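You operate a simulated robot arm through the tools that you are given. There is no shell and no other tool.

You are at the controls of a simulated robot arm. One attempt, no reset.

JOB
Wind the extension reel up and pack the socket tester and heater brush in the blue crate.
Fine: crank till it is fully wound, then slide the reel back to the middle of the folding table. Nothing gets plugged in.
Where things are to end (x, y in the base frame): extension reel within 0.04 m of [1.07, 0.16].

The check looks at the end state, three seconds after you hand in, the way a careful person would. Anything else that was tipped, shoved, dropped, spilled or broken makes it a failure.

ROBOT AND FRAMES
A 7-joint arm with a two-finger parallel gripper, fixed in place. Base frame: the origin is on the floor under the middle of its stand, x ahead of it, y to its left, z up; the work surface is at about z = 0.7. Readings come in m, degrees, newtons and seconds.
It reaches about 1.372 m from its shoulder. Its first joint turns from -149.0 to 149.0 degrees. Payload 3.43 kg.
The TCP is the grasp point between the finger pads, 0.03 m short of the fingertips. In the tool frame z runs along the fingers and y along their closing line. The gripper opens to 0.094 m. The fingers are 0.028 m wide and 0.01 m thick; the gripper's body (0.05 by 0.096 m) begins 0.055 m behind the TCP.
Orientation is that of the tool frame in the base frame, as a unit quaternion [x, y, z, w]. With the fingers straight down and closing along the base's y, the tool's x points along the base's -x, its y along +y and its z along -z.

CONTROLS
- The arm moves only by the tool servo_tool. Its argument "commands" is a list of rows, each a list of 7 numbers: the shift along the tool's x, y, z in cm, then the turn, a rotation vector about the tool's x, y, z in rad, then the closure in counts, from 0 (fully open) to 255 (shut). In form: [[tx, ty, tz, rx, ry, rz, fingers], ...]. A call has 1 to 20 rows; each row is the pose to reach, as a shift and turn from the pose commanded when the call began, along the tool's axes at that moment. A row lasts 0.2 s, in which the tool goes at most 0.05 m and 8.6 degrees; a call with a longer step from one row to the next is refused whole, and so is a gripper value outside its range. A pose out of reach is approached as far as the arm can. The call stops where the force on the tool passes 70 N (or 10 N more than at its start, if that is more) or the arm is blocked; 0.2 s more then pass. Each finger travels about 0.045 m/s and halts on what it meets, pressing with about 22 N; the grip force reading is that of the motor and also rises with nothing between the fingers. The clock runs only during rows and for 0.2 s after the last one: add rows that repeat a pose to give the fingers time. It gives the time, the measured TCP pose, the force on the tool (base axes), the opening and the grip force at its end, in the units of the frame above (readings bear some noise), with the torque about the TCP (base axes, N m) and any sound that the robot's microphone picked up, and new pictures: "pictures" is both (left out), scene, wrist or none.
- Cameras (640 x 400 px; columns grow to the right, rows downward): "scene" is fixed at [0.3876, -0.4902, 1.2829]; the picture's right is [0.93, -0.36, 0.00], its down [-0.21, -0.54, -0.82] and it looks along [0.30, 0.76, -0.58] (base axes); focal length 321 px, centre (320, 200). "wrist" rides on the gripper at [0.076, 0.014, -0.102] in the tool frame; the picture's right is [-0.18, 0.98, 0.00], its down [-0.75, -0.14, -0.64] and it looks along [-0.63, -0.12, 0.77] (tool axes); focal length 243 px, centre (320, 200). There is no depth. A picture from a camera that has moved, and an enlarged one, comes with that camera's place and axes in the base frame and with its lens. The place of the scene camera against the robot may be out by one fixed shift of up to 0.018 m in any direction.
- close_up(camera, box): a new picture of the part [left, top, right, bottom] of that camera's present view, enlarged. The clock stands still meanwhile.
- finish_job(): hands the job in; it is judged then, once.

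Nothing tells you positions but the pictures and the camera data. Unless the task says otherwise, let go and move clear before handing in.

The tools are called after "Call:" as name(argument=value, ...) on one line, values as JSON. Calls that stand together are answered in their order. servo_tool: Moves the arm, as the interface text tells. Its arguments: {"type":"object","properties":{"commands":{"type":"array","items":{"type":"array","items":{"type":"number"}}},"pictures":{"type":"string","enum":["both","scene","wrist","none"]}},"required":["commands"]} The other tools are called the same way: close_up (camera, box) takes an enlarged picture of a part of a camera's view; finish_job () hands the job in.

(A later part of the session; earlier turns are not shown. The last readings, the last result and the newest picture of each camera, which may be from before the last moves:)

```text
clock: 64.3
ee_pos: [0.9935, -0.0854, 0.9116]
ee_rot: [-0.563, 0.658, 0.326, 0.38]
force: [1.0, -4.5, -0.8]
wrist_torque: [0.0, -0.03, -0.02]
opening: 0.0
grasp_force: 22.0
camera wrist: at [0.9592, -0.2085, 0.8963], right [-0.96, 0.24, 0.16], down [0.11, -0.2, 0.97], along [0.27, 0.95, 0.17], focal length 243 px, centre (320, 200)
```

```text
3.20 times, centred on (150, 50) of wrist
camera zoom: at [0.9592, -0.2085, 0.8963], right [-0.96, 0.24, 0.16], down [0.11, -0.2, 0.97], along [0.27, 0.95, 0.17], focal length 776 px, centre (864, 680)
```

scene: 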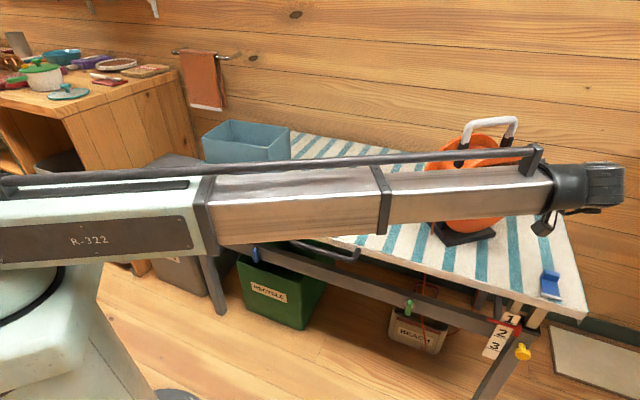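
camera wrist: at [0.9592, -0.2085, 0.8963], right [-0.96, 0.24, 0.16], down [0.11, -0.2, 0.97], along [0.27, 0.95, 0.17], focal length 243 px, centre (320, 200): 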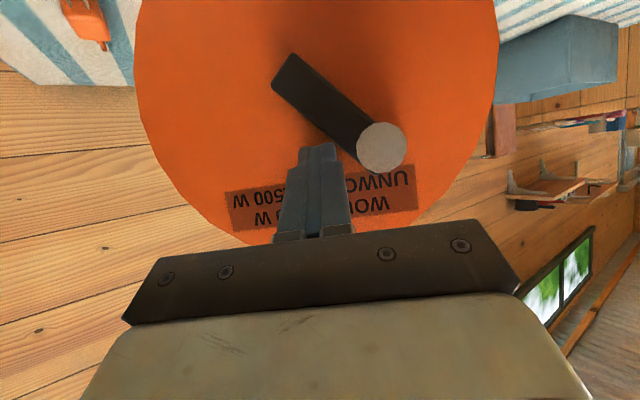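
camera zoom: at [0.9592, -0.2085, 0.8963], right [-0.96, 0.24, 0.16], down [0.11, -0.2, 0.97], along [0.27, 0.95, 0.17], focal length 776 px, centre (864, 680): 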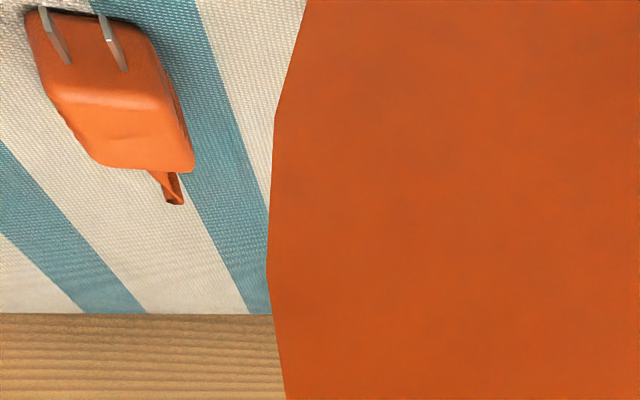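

The remaining loop lies slack on the floor, so its shape can't yet tell me how far I am; the backward stop at half a turn tells me counter-clockwise is winding. My fingers were too deep, so I'm backing out 1.5 cm, levelling them more, and making another full turn.

Call:
servo_tool(commands=[[0.4, -0.1, -1.0, -0.06, -0.12, -0.025, 255], [0.65, -0.24, -1.4, -0.131, -0.2614, -0.0543, 255], [1.44, 1.9, -1.28, -0.131, -0.2614, -0.0543, 255], [3.5, 4.08, -0.44, -0.131, -0.2614, -0.0543, 255], [6.16, 4.87, 0.96, -0.131, -0.2614, -0.0543, 255], [8.7, 4.07, 2.56, -0.131, -0.2614, -0.0543, 255], [10.46, 1.89, 3.92, -0.131, -0.2614, -0.0543, 255], [10.94, -1.08, 4.67, -0.131, -0.2614, -0.0543, 255], [10.04, -4.06, 4.63, -0.131, -0.2614, -0.0543, 255], [7.97, -6.24, 3.79, -0.131, -0.2614, -0.0543, 255], [5.32, -7.03, 2.38, -0.131, -0.2614, -0.0543, 255], [2.77, -6.23, 0.79, -0.131, -0.2614, -0.0543, 255], [1.02, -4.05, -0.57, -0.131, -0.2614, -0.0543, 255]], pictures="both")

Call:
close_up(camera="wrist", box=[160, 0, 480, 250])

Call:
close_up(camera="scene", box=[390, 100, 550, 250])

Call:
close_up(camera="scene", box=[380, 270, 500, 360])

```text
refused: row 2 steps farther than a row can; nothing moved
```

```text
1.60 times, centred on (320, 125) of wrist
camera zoom: at [0.9592, -0.2085, 0.8963], right [-0.96, 0.24, 0.16], down [0.11, -0.2, 0.97], along [0.27, 0.95, 0.17], focal length 388 px, centre (320, 320)
```

zoom: 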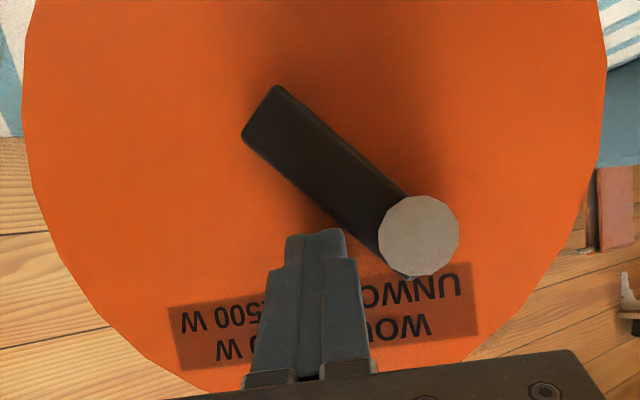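

```text
2.67 times, centred on (470, 175) of scene
camera zoom: at [0.3876, -0.4902, 1.2829], right [0.93, -0.36, 0.0], down [-0.21, -0.54, -0.82], along [0.3, 0.76, -0.58], focal length 856 px, centre (-80, 267)
```

zoom: 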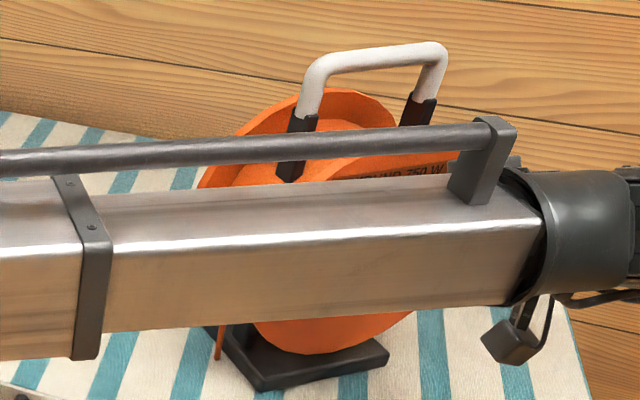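

```text
4.44 times, centred on (440, 315) of scene
camera zoom: at [0.3876, -0.4902, 1.2829], right [0.93, -0.36, 0.0], down [-0.21, -0.54, -0.82], along [0.3, 0.76, -0.58], focal length 1426 px, centre (-213, -311)
```

zoom: 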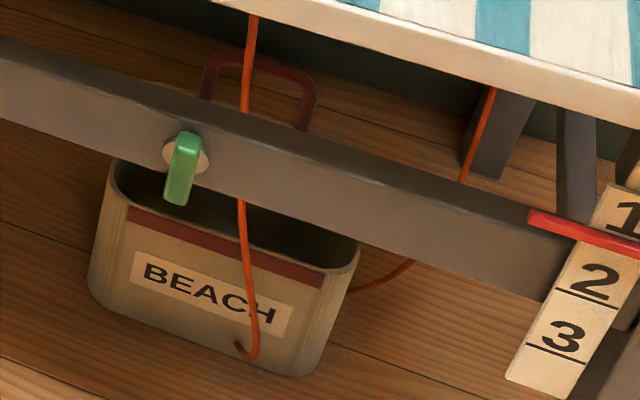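

The rotation step was slightly too large, so I'm splitting it over three rows and repeating.

Call:
servo_tool(commands=[[0.3, -0.1, -0.7, -0.0437, -0.0871, -0.0181, 255], [0.55, -0.2, -1.3, -0.0873, -0.1743, -0.0362, 255], [0.65, -0.24, -1.4, -0.131, -0.2614, -0.0543, 255], [1.44, 1.9, -1.28, -0.131, -0.2614, -0.0543, 255], [3.5, 4.08, -0.44, -0.131, -0.2614, -0.0543, 255], [6.16, 4.87, 0.96, -0.131, -0.2614, -0.0543, 255], [8.7, 4.07, 2.56, -0.131, -0.2614, -0.0543, 255], [10.46, 1.89, 3.92, -0.131, -0.2614, -0.0543, 255], [10.94, -1.08, 4.67, -0.131, -0.2614, -0.0543, 255], [10.04, -4.06, 4.63, -0.131, -0.2614, -0.0543, 255], [7.97, -6.24, 3.79, -0.131, -0.2614, -0.0543, 255], [5.32, -7.03, 2.38, -0.131, -0.2614, -0.0543, 255], [2.77, -6.23, 0.79, -0.131, -0.2614, -0.0543, 255], [1.02, -4.05, -0.57, -0.131, -0.2614, -0.0543, 255]], pictures="both")

Call:
close_up(camera="wrist", box=[160, 0, 480, 250])

Call:
close_up(camera="scene", box=[390, 100, 550, 250])

Call:
close_up(camera="scene", box=[380, 270, 500, 360])

```text
clock: 66.1
ee_pos: [0.974, -0.1033, 0.8179]
ee_rot: [-0.554, 0.557, 0.43, 0.445]
force: [-1.3, -7.1, 19.5]
wrist_torque: [0.38, 0.0, -0.07]
opening: 0.0
grasp_force: 21.9
stopped in row 9: the force on the tool passed its limit at 85 N (the readings are from after the stop); the commanded pose is now the measured one
camera wrist: at [0.9575, -0.2198, 0.7666], right [-0.98, 0.06, 0.17], down [0.12, -0.45, 0.88], along [0.13, 0.89, 0.44], focal length 243 px, centre (320, 200)
```

scene: 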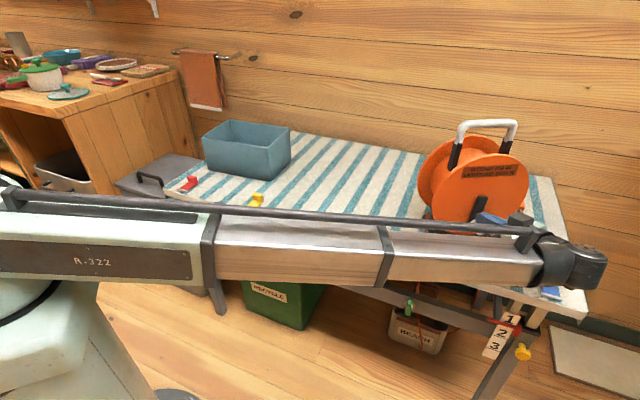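
wrist: 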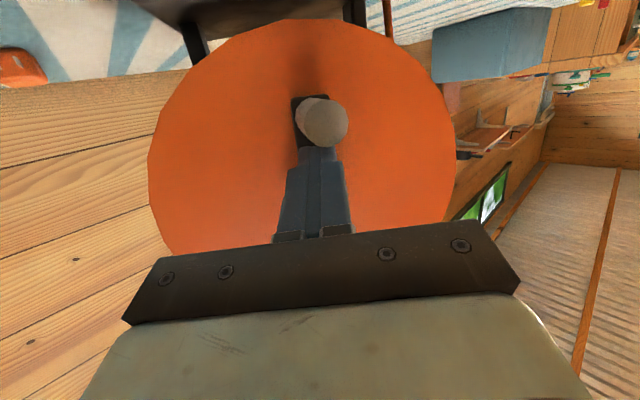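

```text
1.60 times, centred on (320, 125) of wrist
camera zoom: at [0.9575, -0.2198, 0.7666], right [-0.98, 0.06, 0.17], down [0.12, -0.45, 0.88], along [0.13, 0.89, 0.44], focal length 388 px, centre (320, 320)
```

zoom: 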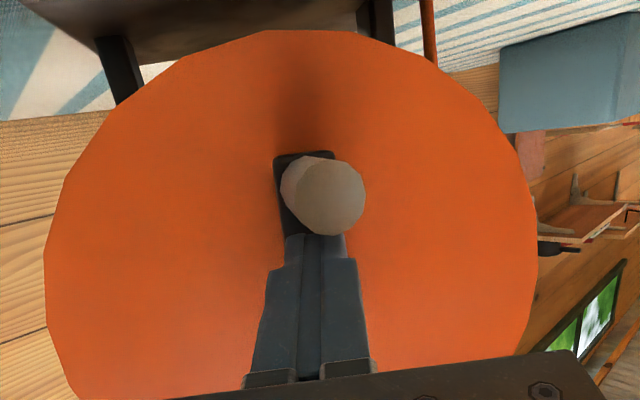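

```text
2.67 times, centred on (470, 175) of scene
camera zoom: at [0.3876, -0.4902, 1.2829], right [0.93, -0.36, 0.0], down [-0.21, -0.54, -0.82], along [0.3, 0.76, -0.58], focal length 856 px, centre (-80, 267)
```

zoom: 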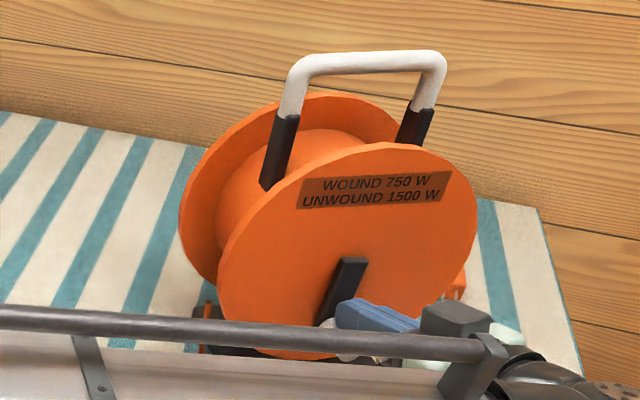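

```text
4.44 times, centred on (440, 315) of scene
camera zoom: at [0.3876, -0.4902, 1.2829], right [0.93, -0.36, 0.0], down [-0.21, -0.54, -0.82], along [0.3, 0.76, -0.58], focal length 1426 px, centre (-213, -311)
```

zoom: 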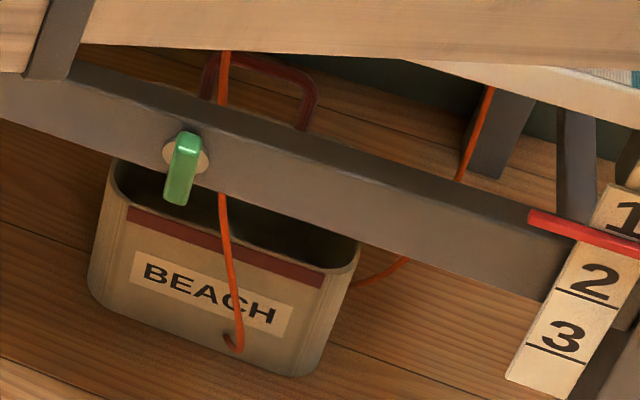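

The reel had drifted left, so the peg came down on top of the knob and the move stopped. I'm backing off straight away to reassess; pure wrist torque at the hub should avoid this drift.

Call:
servo_tool(commands=[[-0.5, 0, 0, 0, 0, 0, 255], [-0.8, 0, -2, 0, 0, 0, 255], [-1.2, 0, -6, 0, 0, 0, 255], [-1.6, 0, -10, 0, 0, 0, 255], [-2.0, 0, -14, 0, 0, 0, 255], [-2.0, 0, -16, 0, 0, 0, 255], [-2.0, 0, -16, 0, 0, 0, 255]], pictures="both")

Call:
close_up(camera="wrist", box=[180, 0, 460, 250])

Call:
close_up(camera="scene", box=[390, 100, 550, 250])

```text
clock: 67.7
ee_pos: [0.9703, -0.2534, 0.8725]
ee_rot: [-0.554, 0.558, 0.43, 0.444]
force: [-0.3, 0.3, 0.3]
wrist_torque: [0.01, 0.01, -0.02]
opening: 0.0
grasp_force: 21.9
camera wrist: at [0.9534, -0.3706, 0.821], right [-0.98, 0.06, 0.17], down [0.12, -0.45, 0.89], along [0.13, 0.89, 0.43], focal length 243 px, centre (320, 200)
```

scene: 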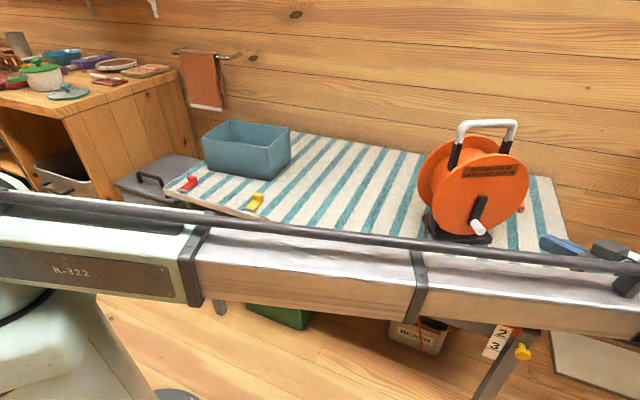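
wrist: 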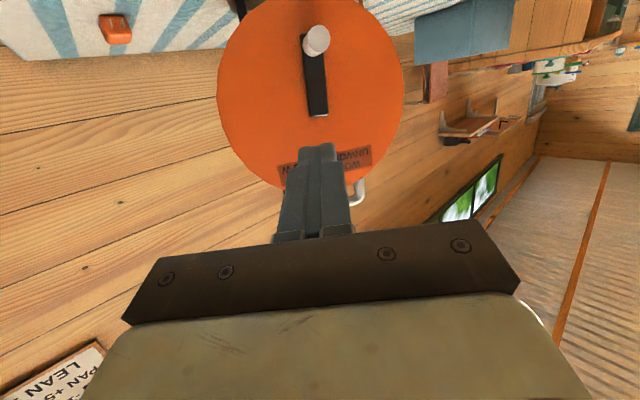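

```text
1.60 times, centred on (320, 125) of wrist
camera zoom: at [0.9534, -0.3706, 0.821], right [-0.98, 0.06, 0.17], down [0.12, -0.45, 0.89], along [0.13, 0.89, 0.43], focal length 388 px, centre (320, 320)
```

zoom: 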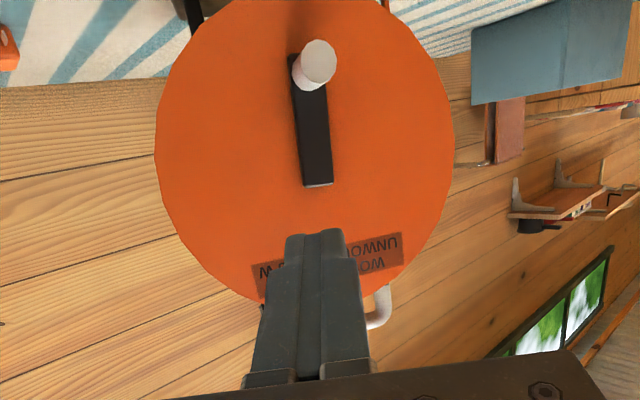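

```text
2.67 times, centred on (470, 175) of scene
camera zoom: at [0.3876, -0.4902, 1.2829], right [0.93, -0.36, 0.0], down [-0.21, -0.54, -0.82], along [0.3, 0.76, -0.58], focal length 856 px, centre (-80, 267)
```

zoom: 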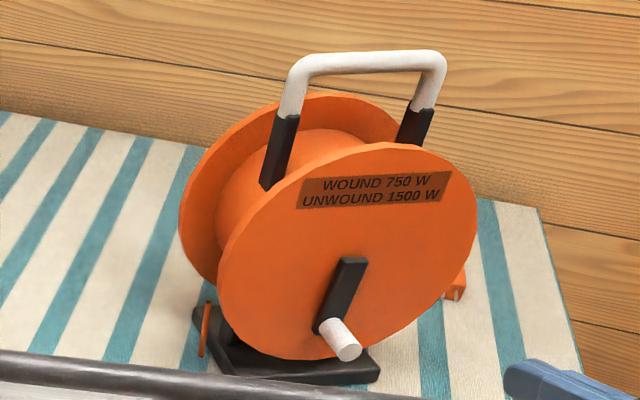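

Looking again at the drum between the flanges, it seems thinner than it was before I turned counter-clockwise. I'm checking this carefully before cranking further.

Call:
close_up(camera="scene", box=[405, 110, 545, 250])

Call:
close_up(camera="scene", box=[410, 115, 480, 185])

```text
2.86 times, centred on (475, 180) of scene
camera zoom: at [0.3876, -0.4902, 1.2829], right [0.93, -0.36, 0.0], down [-0.21, -0.54, -0.82], along [0.3, 0.76, -0.58], focal length 917 px, centre (-123, 257)
```

zoom: 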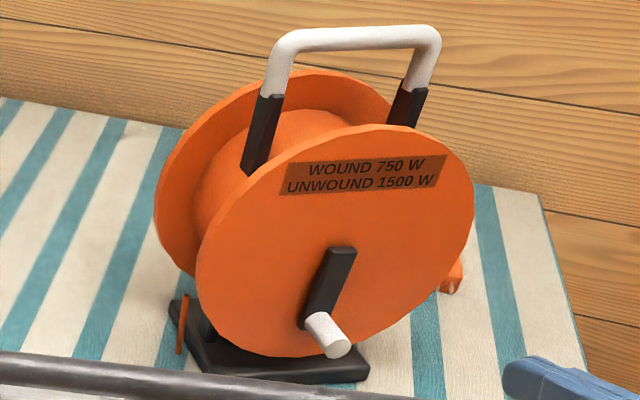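

```text
5.71 times, centred on (445, 150) of scene
camera zoom: at [0.3876, -0.4902, 1.2829], right [0.93, -0.36, 0.0], down [-0.21, -0.54, -0.82], along [0.3, 0.76, -0.58], focal length 1834 px, centre (-394, 486)
```

zoom: 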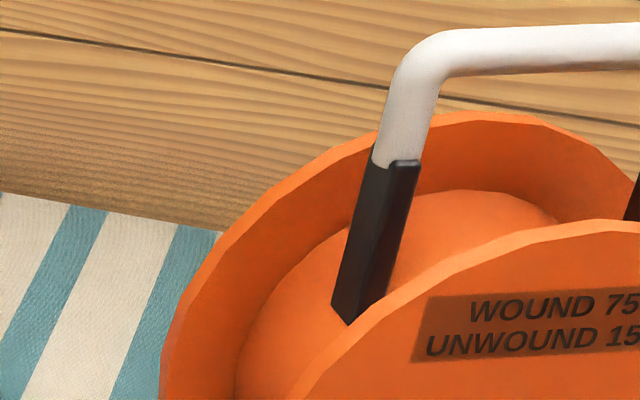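

The wound pack on the drum is clearly thinner now than it was, so counter-clockwise has been unwinding; clockwise is winding and its stop is probably the fully wound end. I'll line up on the hub again to wind clockwise with pure wrist torque.

Call:
servo_tool(commands=[[0.2, 1.0, 2.2, 0.098, -0.079, 0.012, 200], [0.43, 2.0, 4.5, 0.196, -0.158, 0.024, 133], [0.65, 3.07, 6.7, 0.2935, -0.2373, 0.0352, 133], [0.65, 3.07, 6.7, 0.2935, -0.2373, 0.0352, 133]], pictures="both")

Call:
close_up(camera="wrist", box=[180, 0, 460, 250])

Call:
close_up(camera="scene", box=[405, 110, 545, 250])

```text
clock: 68.7
ee_pos: [0.9407, -0.1887, 0.8508]
ee_rot: [-0.417, 0.569, 0.413, 0.576]
force: [0.4, 0.1, 0.4]
wrist_torque: [-0.02, -0.02, 0.0]
opening: 0.045
grasp_force: 0.1
camera wrist: at [0.8962, -0.2814, 0.7738], right [-0.94, 0.3, 0.17], down [-0.07, -0.65, 0.75], along [0.34, 0.69, 0.64], focal length 243 px, centre (320, 200)
```

scene: 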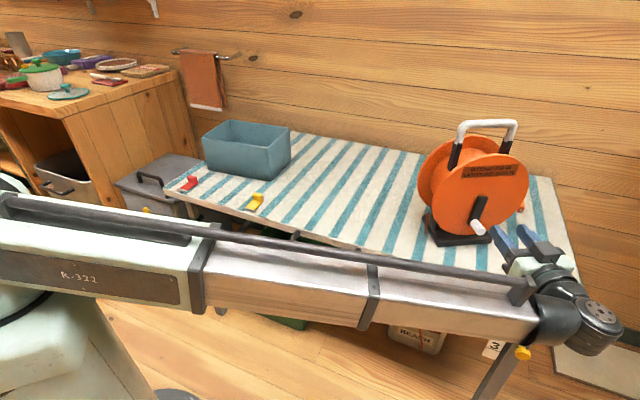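
wrist: 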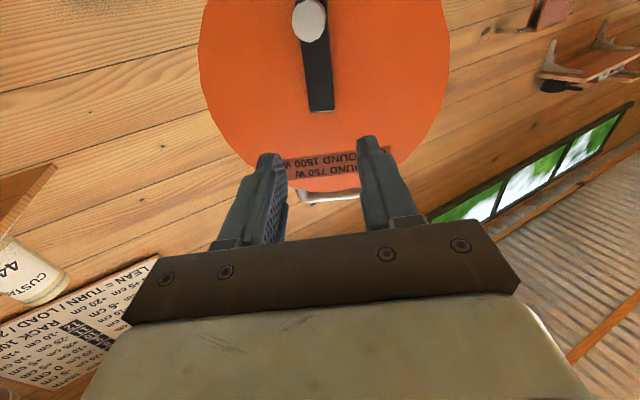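

```text
1.60 times, centred on (320, 125) of wrist
camera zoom: at [0.8962, -0.2814, 0.7738], right [-0.94, 0.3, 0.17], down [-0.07, -0.65, 0.75], along [0.34, 0.69, 0.64], focal length 388 px, centre (320, 320)
```

zoom: 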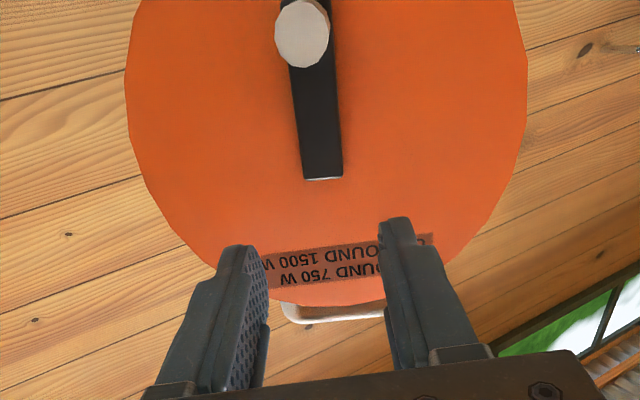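

```text
2.86 times, centred on (475, 180) of scene
camera zoom: at [0.3876, -0.4902, 1.2829], right [0.93, -0.36, 0.0], down [-0.21, -0.54, -0.82], along [0.3, 0.76, -0.58], focal length 917 px, centre (-123, 257)
```

zoom: 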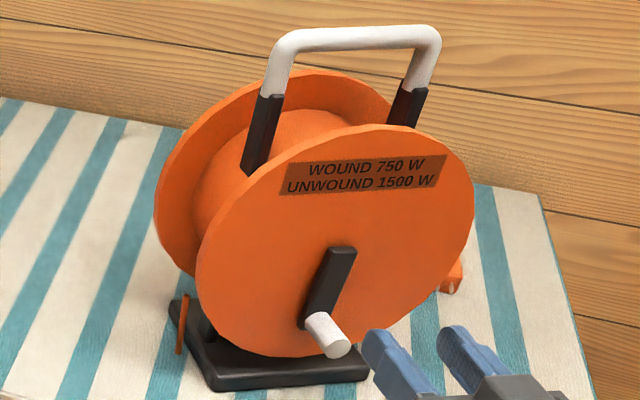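

The hub is about 7 mm below the tool and nearly centred, with the arm pointing almost straight down. I'm moving in toward the arm.

Call:
servo_tool(commands=[[0.4, 0.1, 3, 0, 0, 0.03, 133], [0.9, 0.2, 6, 0, 0, 0.06, 133], [1.3, 0.25, 8.5, 0, 0, 0.07, 133], [1.3, 0.25, 8.5, 0, 0, 0.07, 133]], pictures="wrist")

Call:
close_up(camera="wrist", box=[220, 60, 420, 250])

Call:
close_up(camera="scene", box=[405, 110, 545, 250])

```text
clock: 69.7
ee_pos: [0.967, -0.1071, 0.8379]
ee_rot: [-0.399, 0.583, 0.434, 0.56]
force: [-0.6, -0.2, -0.9]
wrist_torque: [-0.02, 0.01, 0.0]
opening: 0.0448
grasp_force: 0.0
camera wrist: at [0.9171, -0.1982, 0.7603], right [-0.92, 0.3, 0.24], down [-0.02, -0.67, 0.74], along [0.38, 0.68, 0.63], focal length 243 px, centre (320, 200)
```

wrist: 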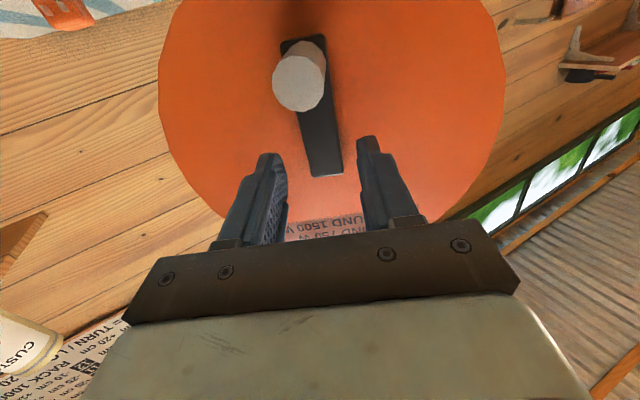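

```text
2.11 times, centred on (320, 155) of wrist
camera zoom: at [0.9171, -0.1982, 0.7603], right [-0.92, 0.3, 0.24], down [-0.02, -0.67, 0.74], along [0.38, 0.68, 0.63], focal length 511 px, centre (320, 295)
```

zoom: 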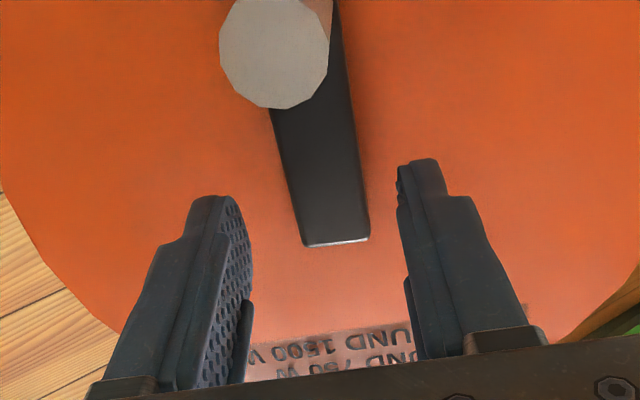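

```text
2.86 times, centred on (475, 180) of scene
camera zoom: at [0.3876, -0.4902, 1.2829], right [0.93, -0.36, 0.0], down [-0.21, -0.54, -0.82], along [0.3, 0.76, -0.58], focal length 917 px, centre (-123, 257)
```

zoom: 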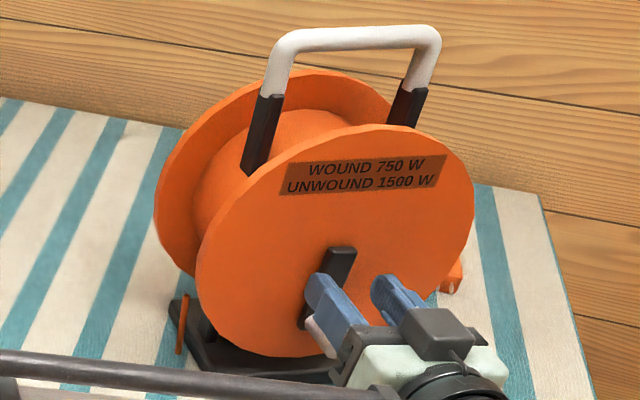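

Alignment is good: the gripper is about 8 mm down the arm from the hub and square to it. I'm advancing the last 2.3 cm and gripping the arm.

Call:
servo_tool(commands=[[0, 0.1, 1.2, 0, 0, 0, 133], [0, 0.1, 2.3, 0, 0, 0, 133], [0, 0.1, 2.3, 0, 0, 0, 180], [0, 0.1, 2.3, 0, 0, 0, 230], [0, 0.1, 2.3, 0, 0, 0, 255], [0, 0.1, 2.3, 0, 0, 0, 255]], pictures="wrist")

Call:
close_up(camera="wrist", box=[220, 60, 420, 250])

Call:
close_up(camera="scene", box=[405, 110, 545, 250])

```text
clock: 71.1
ee_pos: [0.9711, -0.0844, 0.836]
ee_rot: [-0.397, 0.584, 0.433, 0.561]
force: [5.1, -3.0, 1.4]
wrist_torque: [0.15, -0.01, -0.04]
opening: 0.0242
grasp_force: 22.9
camera wrist: at [0.9224, -0.1764, 0.7596], right [-0.92, 0.3, 0.24], down [-0.02, -0.67, 0.74], along [0.38, 0.68, 0.63], focal length 243 px, centre (320, 200)
```

wrist: 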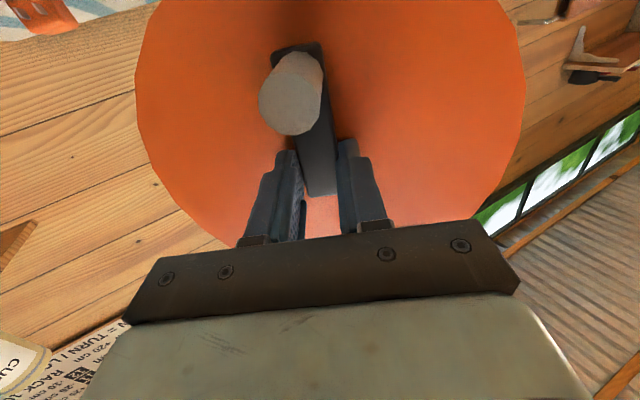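

```text
2.11 times, centred on (320, 155) of wrist
camera zoom: at [0.9224, -0.1764, 0.7596], right [-0.92, 0.3, 0.24], down [-0.02, -0.67, 0.74], along [0.38, 0.68, 0.63], focal length 511 px, centre (320, 295)
```

zoom: 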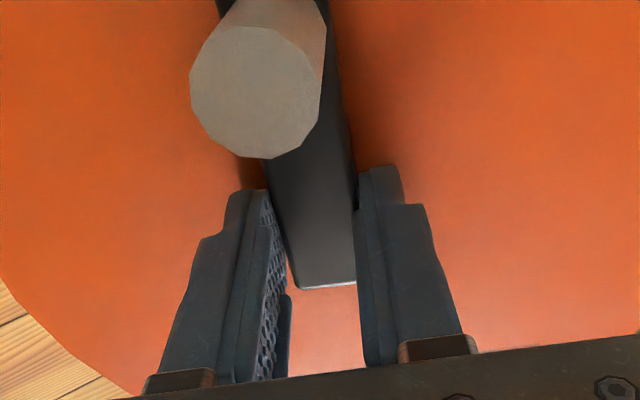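

```text
2.86 times, centred on (475, 180) of scene
camera zoom: at [0.3876, -0.4902, 1.2829], right [0.93, -0.36, 0.0], down [-0.21, -0.54, -0.82], along [0.3, 0.76, -0.58], focal length 917 px, centre (-123, 257)
```

zoom: 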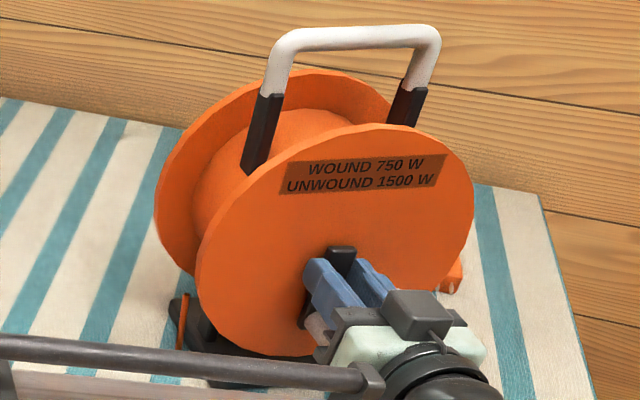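

The arm is gripped. I'm testing a 40° clockwise wrist turn about the hub and watching torque and the reel.

Call:
servo_tool(commands=[[-0.01, 0.11, 0, 0, 0, 0.14, 255], [-0.03, 0.22, 0, 0, 0, 0.28, 255], [-0.07, 0.33, 0, 0, 0, 0.42, 255], [-0.12, 0.43, 0, 0, 0, 0.56, 255], [-0.19, 0.52, 0, 0, 0, 0.7, 255]], pictures="wrist")

Call:
close_up(camera="wrist", box=[220, 60, 420, 250])

Call:
close_up(camera="scene", box=[405, 110, 545, 250])

```text
clock: 72.3
ee_pos: [0.9648, -0.0837, 0.8384]
ee_rot: [-0.174, 0.684, 0.6, 0.377]
force: [-7.1, 3.3, 2.3]
wrist_torque: [-0.08, -0.08, 0.49]
opening: 0.0237
grasp_force: 22.0
camera wrist: at [0.8738, -0.1609, 0.7931], right [-0.56, 0.18, 0.81], down [0.39, -0.8, 0.45], along [0.73, 0.57, 0.38], focal length 243 px, centre (320, 200)
```

wrist: 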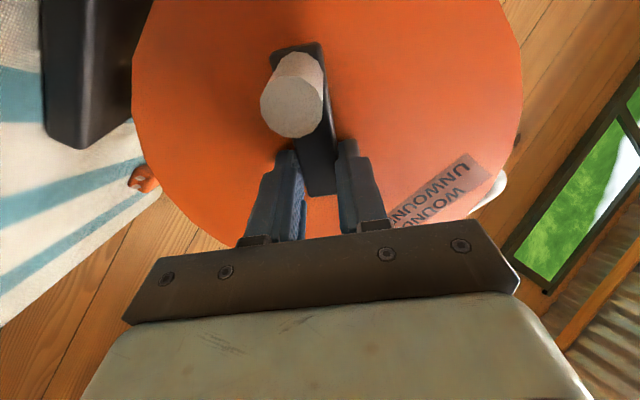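

```text
2.11 times, centred on (320, 155) of wrist
camera zoom: at [0.8738, -0.1609, 0.7931], right [-0.56, 0.18, 0.81], down [0.39, -0.8, 0.45], along [0.73, 0.57, 0.38], focal length 511 px, centre (320, 295)
```

zoom: 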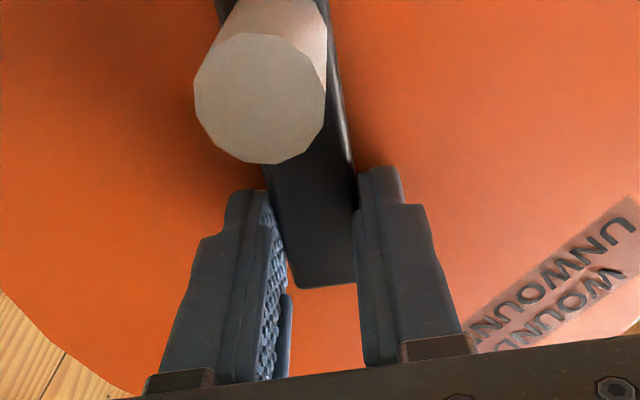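

```text
2.86 times, centred on (475, 180) of scene
camera zoom: at [0.3876, -0.4902, 1.2829], right [0.93, -0.36, 0.0], down [-0.21, -0.54, -0.82], along [0.3, 0.76, -0.58], focal length 917 px, centre (-123, 257)
```

zoom: 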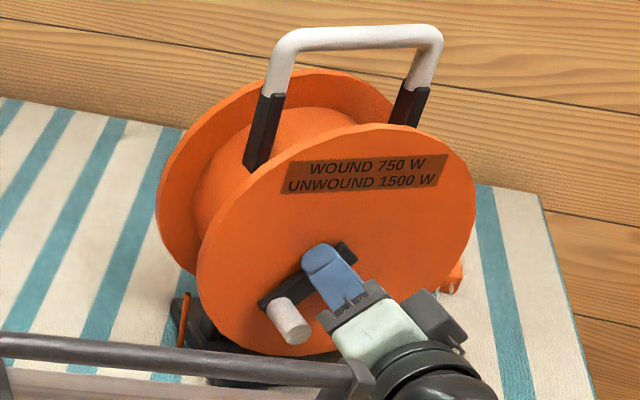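

This works well: the crank turned 40° clockwise and the reel stayed put. I'm trimming 1 mm and continuing to roll another 80°.

Call:
servo_tool(commands=[[0.06, 0.18, 0, 0, 0, 0.14, 255], [0.04, 0.29, 0, 0, 0, 0.28, 255], [0, 0.4, 0, 0, 0, 0.42, 255], [-0.05, 0.5, 0, 0, 0, 0.56, 255], [-0.12, 0.59, 0, 0, 0, 0.7, 255], [-0.2, 0.67, 0, 0, 0, 0.84, 255], [-0.28, 0.73, 0, 0, 0, 0.98, 255], [-0.38, 0.79, 0, 0, 0, 1.12, 255], [-0.49, 0.83, 0, 0, 0, 1.26, 255], [-0.59, 0.86, 0, 0, 0, 1.4, 255]], pictures="both")

Call:
close_up(camera="wrist", box=[220, 60, 420, 250])

Call:
close_up(camera="scene", box=[405, 110, 545, 250])

```text
clock: 74.5
ee_pos: [0.9662, -0.084, 0.8542]
ee_rot: [0.308, 0.629, 0.707, -0.095]
force: [14.1, 0.7, 45.1]
wrist_torque: [0.55, -0.67, -0.52]
opening: 0.0244
grasp_force: 22.2
camera wrist: at [0.8808, -0.1645, 0.9056], right [0.66, -0.23, 0.72], down [0.32, -0.77, -0.55], along [0.68, 0.59, -0.44], focal length 243 px, centre (320, 200)
```

scene: 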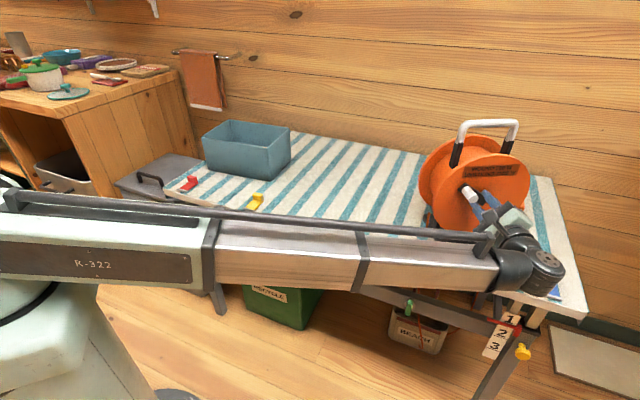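
wrist: 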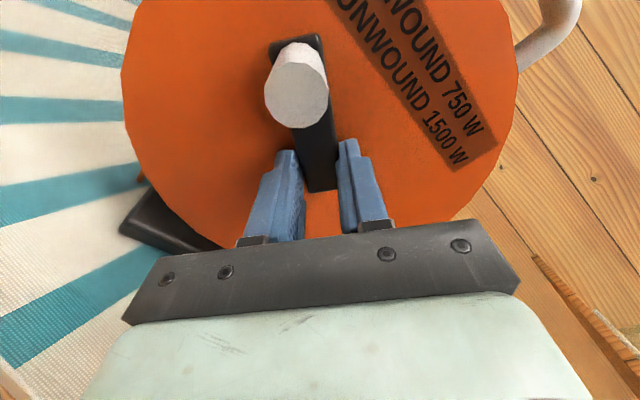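

```text
2.11 times, centred on (320, 155) of wrist
camera zoom: at [0.8808, -0.1645, 0.9056], right [0.66, -0.23, 0.72], down [0.32, -0.77, -0.55], along [0.68, 0.59, -0.44], focal length 511 px, centre (320, 295)
```

zoom: 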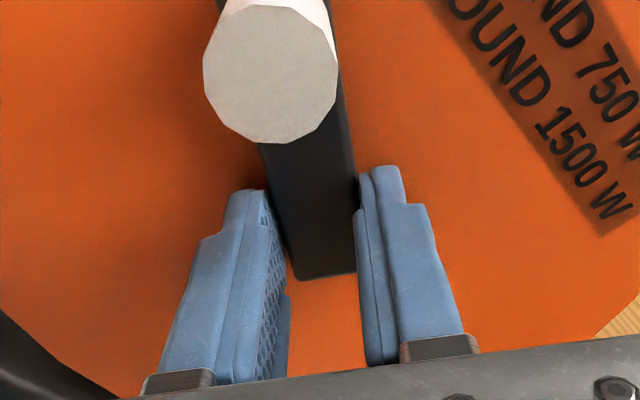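

```text
2.86 times, centred on (475, 180) of scene
camera zoom: at [0.3876, -0.4902, 1.2829], right [0.93, -0.36, 0.0], down [-0.21, -0.54, -0.82], along [0.3, 0.76, -0.58], focal length 917 px, centre (-123, 257)
```

zoom: 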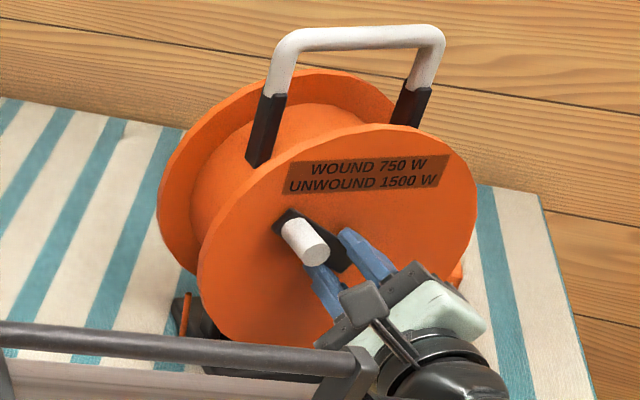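

The crank is at upper left now and the grip held. The tool is pressing down about 45 N, so my hub offset was slightly off; I'm correcting by about 6 mm up and rolling further.

Call:
servo_tool(commands=[[0.18, 0.56, 0, 0, 0, 0, 255], [0.17, 0.72, 0, 0, 0, 0.14, 255], [0.13, 0.88, 0, 0, 0, 0.28, 255], [0.08, 1.04, 0, 0, 0, 0.42, 255], [0, 1.18, 0, 0, 0, 0.56, 255], [-0.1, 1.31, 0, 0, 0, 0.7, 255], [-0.21, 1.43, 0, 0, 0, 0.84, 255], [-0.34, 1.53, 0, 0, 0, 0.98, 255], [-0.34, 1.53, 0, 0, 0, 0.98, 255]], pictures="both")

Call:
close_up(camera="wrist", box=[220, 60, 420, 250])

Call:
close_up(camera="scene", box=[405, 110, 545, 250])

```text
clock: 76.5
ee_pos: [0.9761, -0.0863, 0.8593]
ee_rot: [0.572, 0.415, 0.572, -0.417]
force: [-2.0, 1.0, -13.9]
wrist_torque: [-0.76, 0.26, 0.25]
opening: 0.0239
grasp_force: 22.4
camera wrist: at [0.9578, -0.1881, 0.9347], right [0.94, -0.3, -0.19], down [-0.33, -0.57, -0.75], along [0.12, 0.77, -0.63], focal length 243 px, centre (320, 200)
```

scene: 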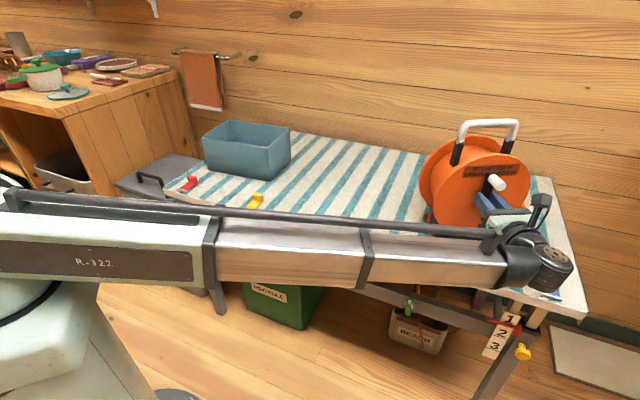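
wrist: 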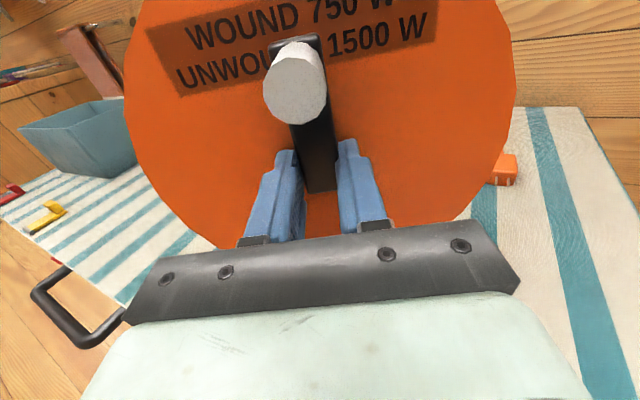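

```text
2.11 times, centred on (320, 155) of wrist
camera zoom: at [0.9578, -0.1881, 0.9347], right [0.94, -0.3, -0.19], down [-0.33, -0.57, -0.75], along [0.12, 0.77, -0.63], focal length 511 px, centre (320, 295)
```

zoom: 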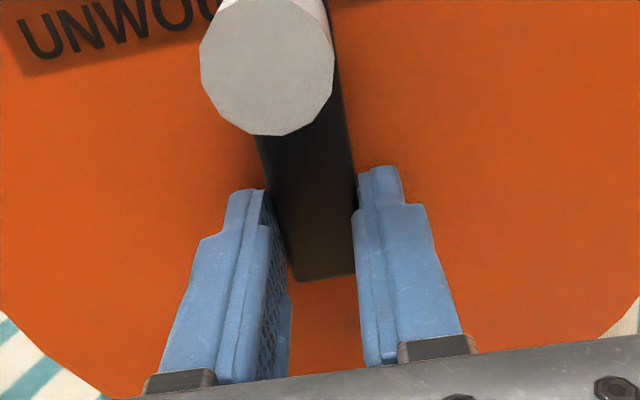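

```text
2.86 times, centred on (475, 180) of scene
camera zoom: at [0.3876, -0.4902, 1.2829], right [0.93, -0.36, 0.0], down [-0.21, -0.54, -0.82], along [0.3, 0.76, -0.58], focal length 917 px, centre (-123, 257)
```

zoom: 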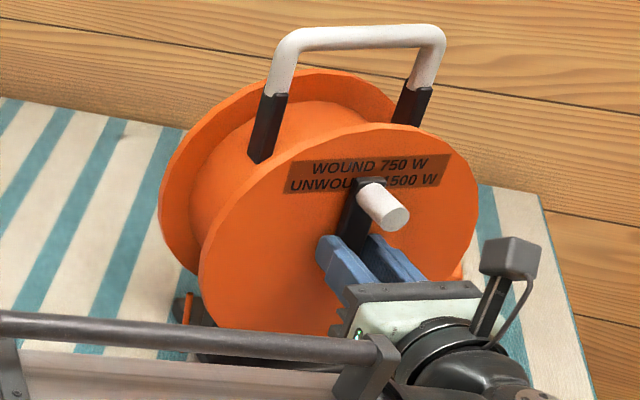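

The crank is at the top, the pack on the drum is visibly growing again, and the reel hasn't moved. I'm continuing to roll clockwise past this point.

Call:
servo_tool(commands=[[-0.15, 0, 0, 0, 0, 0, 255], [-0.16, 0.16, 0, 0, 0, 0.14, 255], [-0.2, 0.32, 0, 0, 0, 0.28, 255], [-0.25, 0.48, 0, 0, 0, 0.42, 255], [-0.33, 0.62, 0, 0, 0, 0.56, 255], [-0.42, 0.75, 0, 0, 0, 0.7, 255], [-0.54, 0.87, 0, 0, 0, 0.84, 255], [-0.67, 0.97, 0, 0, 0, 0.98, 255]], pictures="both")

Call:
close_up(camera="wrist", box=[220, 60, 420, 250])

Call:
close_up(camera="scene", box=[405, 110, 545, 250])

```text
clock: 78.3
ee_pos: [0.985, -0.0897, 0.8553]
ee_rot: [0.699, 0.098, 0.308, -0.638]
force: [-4.8, 0.5, 1.1]
wrist_torque: [-0.21, 0.07, 0.59]
opening: 0.0237
grasp_force: 22.2
camera wrist: at [1.0201, -0.2089, 0.8842], right [0.38, -0.12, -0.92], down [-0.87, -0.39, -0.3], along [-0.33, 0.91, -0.25], focal length 243 px, centre (320, 200)
```

scene: 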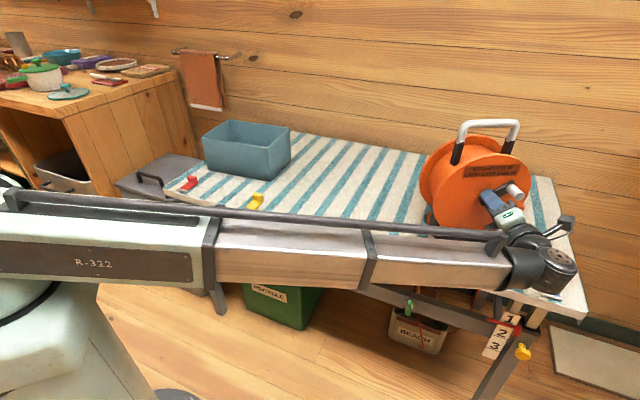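
wrist: 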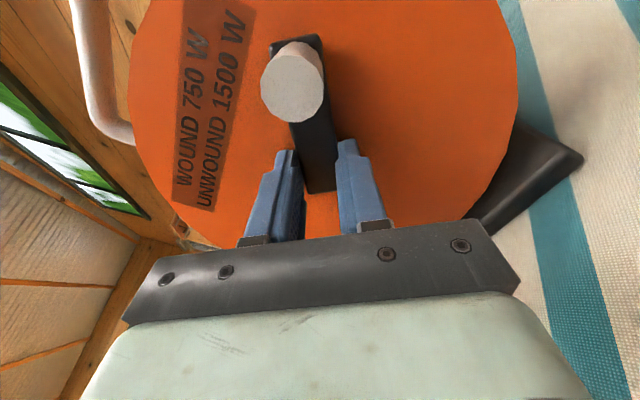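

```text
2.11 times, centred on (320, 155) of wrist
camera zoom: at [1.0201, -0.2089, 0.8842], right [0.38, -0.12, -0.92], down [-0.87, -0.39, -0.3], along [-0.33, 0.91, -0.25], focal length 511 px, centre (320, 295)
```

zoom: 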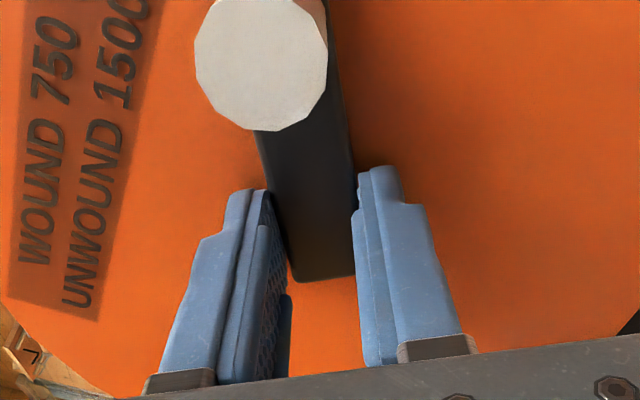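

```text
2.86 times, centred on (475, 180) of scene
camera zoom: at [0.3876, -0.4902, 1.2829], right [0.93, -0.36, 0.0], down [-0.21, -0.54, -0.82], along [0.3, 0.76, -0.58], focal length 917 px, centre (-123, 257)
```

zoom: 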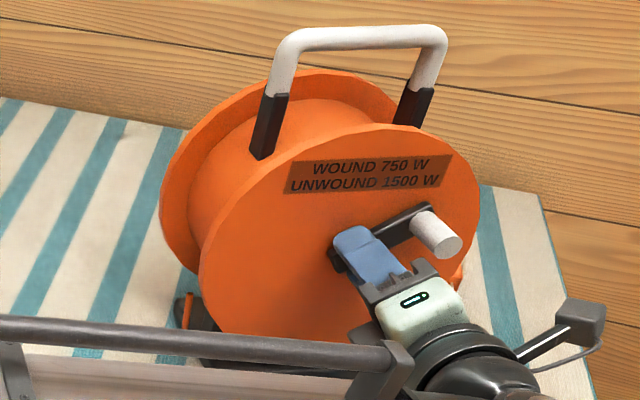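

Smooth so far, with only a few newtons of side load. I'm continuing another 80° clockwise.

Call:
servo_tool(commands=[[-0.01, 0.16, 0, 0, 0, 0.14, 255], [-0.05, 0.32, 0, 0, 0, 0.28, 255], [-0.1, 0.48, 0, 0, 0, 0.42, 255], [-0.18, 0.62, 0, 0, 0, 0.56, 255], [-0.28, 0.75, 0, 0, 0, 0.7, 255], [-0.39, 0.87, 0, 0, 0, 0.84, 255], [-0.52, 0.97, 0, 0, 0, 0.98, 255], [-0.66, 1.05, 0, 0, 0, 1.12, 255], [-0.81, 1.11, 0, 0, 0, 1.26, 255], [-0.97, 1.15, 0, 0, 0, 1.4, 255]], pictures="both")

Call:
close_up(camera="wrist", box=[220, 60, 420, 250])

Call:
close_up(camera="scene", box=[405, 110, 545, 250])

```text
clock: 80.5
ee_pos: [0.9862, -0.0901, 0.8491]
ee_rot: [-0.694, 0.122, -0.1, 0.702]
force: [4.4, -0.9, 22.9]
wrist_torque: [0.44, 0.12, -0.11]
opening: 0.0235
grasp_force: 22.3
out of reach, approached as far as the arm can: row 5, 6, 7, 8, 9, 10
camera wrist: at [1.0259, -0.2104, 0.8302], right [-0.2, 0.07, -0.98], down [-0.91, -0.38, 0.16], along [-0.36, 0.92, 0.14], focal length 243 px, centre (320, 200)
```

scene: 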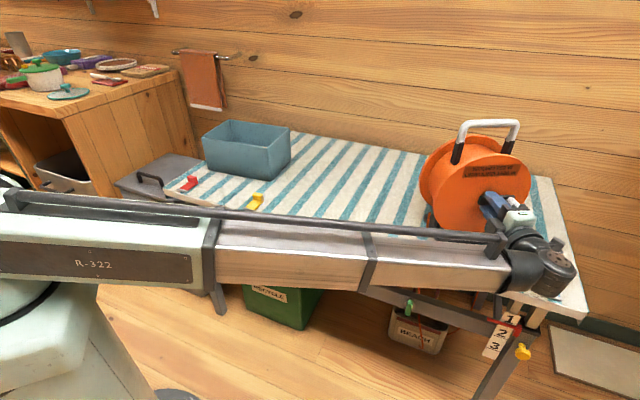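
wrist: 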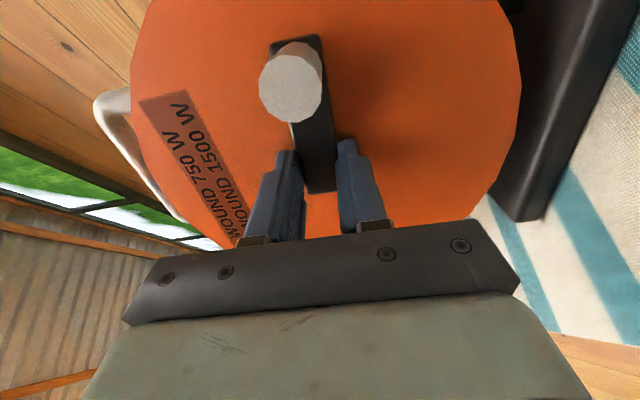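

```text
2.11 times, centred on (320, 155) of wrist
camera zoom: at [1.0259, -0.2104, 0.8302], right [-0.2, 0.07, -0.98], down [-0.91, -0.38, 0.16], along [-0.36, 0.92, 0.14], focal length 511 px, centre (320, 295)
```

zoom: 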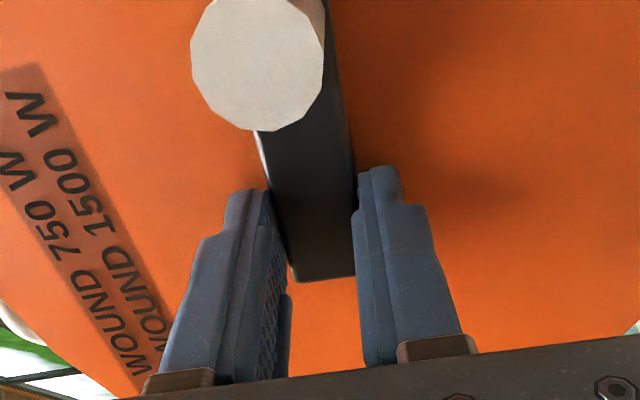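

```text
2.86 times, centred on (475, 180) of scene
camera zoom: at [0.3876, -0.4902, 1.2829], right [0.93, -0.36, 0.0], down [-0.21, -0.54, -0.82], along [0.3, 0.76, -0.58], focal length 917 px, centre (-123, 257)
```

zoom: 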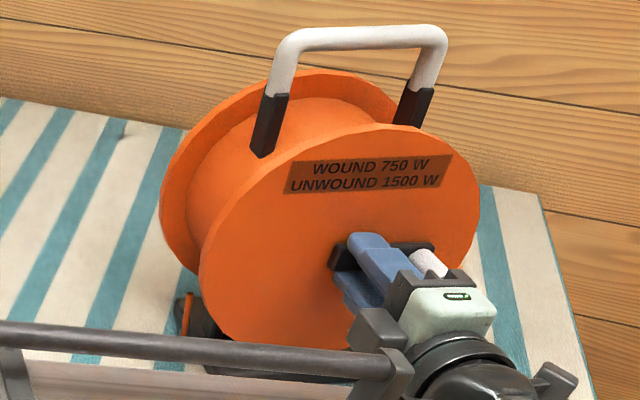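

The wrist reached its roll limit with the crank pointing right (about 270° wound on in this pass). I'll open, back out clear of the knob, and start rolling the wrist back for a second grip.

Call:
servo_tool(commands=[[0, 0, 0, 0, 0, -0.14, 180], [0, 0, 0, 0, 0, -0.14, 133], [0, 0, 0, 0, 0, -0.14, 120], [0, 0, -3, 0, 0, -0.14, 120], [0, 0, -5.5, 0, 0, -0.28, 120], [0, 0, -5.5, 0, 0, -0.42, 120], [0, 0, -5.5, 0, 0, -0.56, 120], [0, 0, -5.5, 0, 0, -0.7, 120]], pictures="both")

Call:
close_up(camera="scene", box=[405, 110, 545, 250])

```text
clock: 82.3
ee_pos: [0.9683, -0.1437, 0.8464]
ee_rot: [0.694, 0.125, 0.334, -0.625]
force: [-0.5, -0.1, 0.6]
wrist_torque: [-0.02, 0.0, -0.01]
opening: 0.0497
grasp_force: 0.0
camera wrist: at [1.0019, -0.2613, 0.8805], right [0.44, -0.14, -0.89], down [-0.84, -0.4, -0.36], along [-0.3, 0.91, -0.3], focal length 243 px, centre (320, 200)
```

scene: 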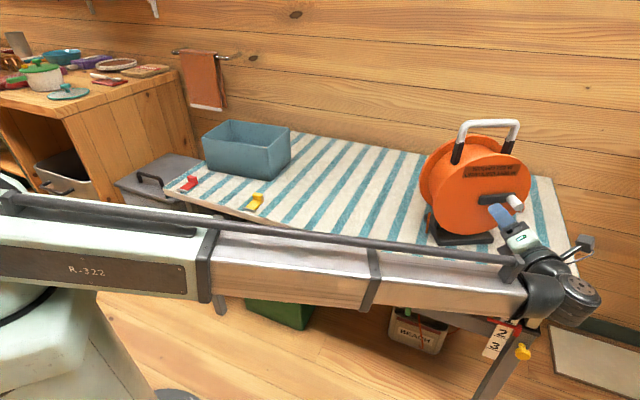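
wrist: 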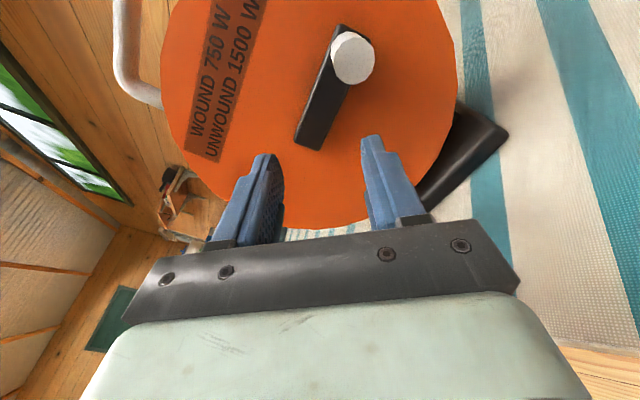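

```text
2.86 times, centred on (475, 180) of scene
camera zoom: at [0.3876, -0.4902, 1.2829], right [0.93, -0.36, 0.0], down [-0.21, -0.54, -0.82], along [0.3, 0.76, -0.58], focal length 917 px, centre (-123, 257)
```

zoom: 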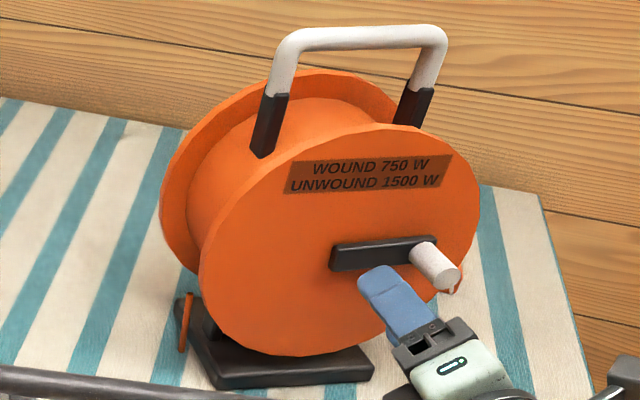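

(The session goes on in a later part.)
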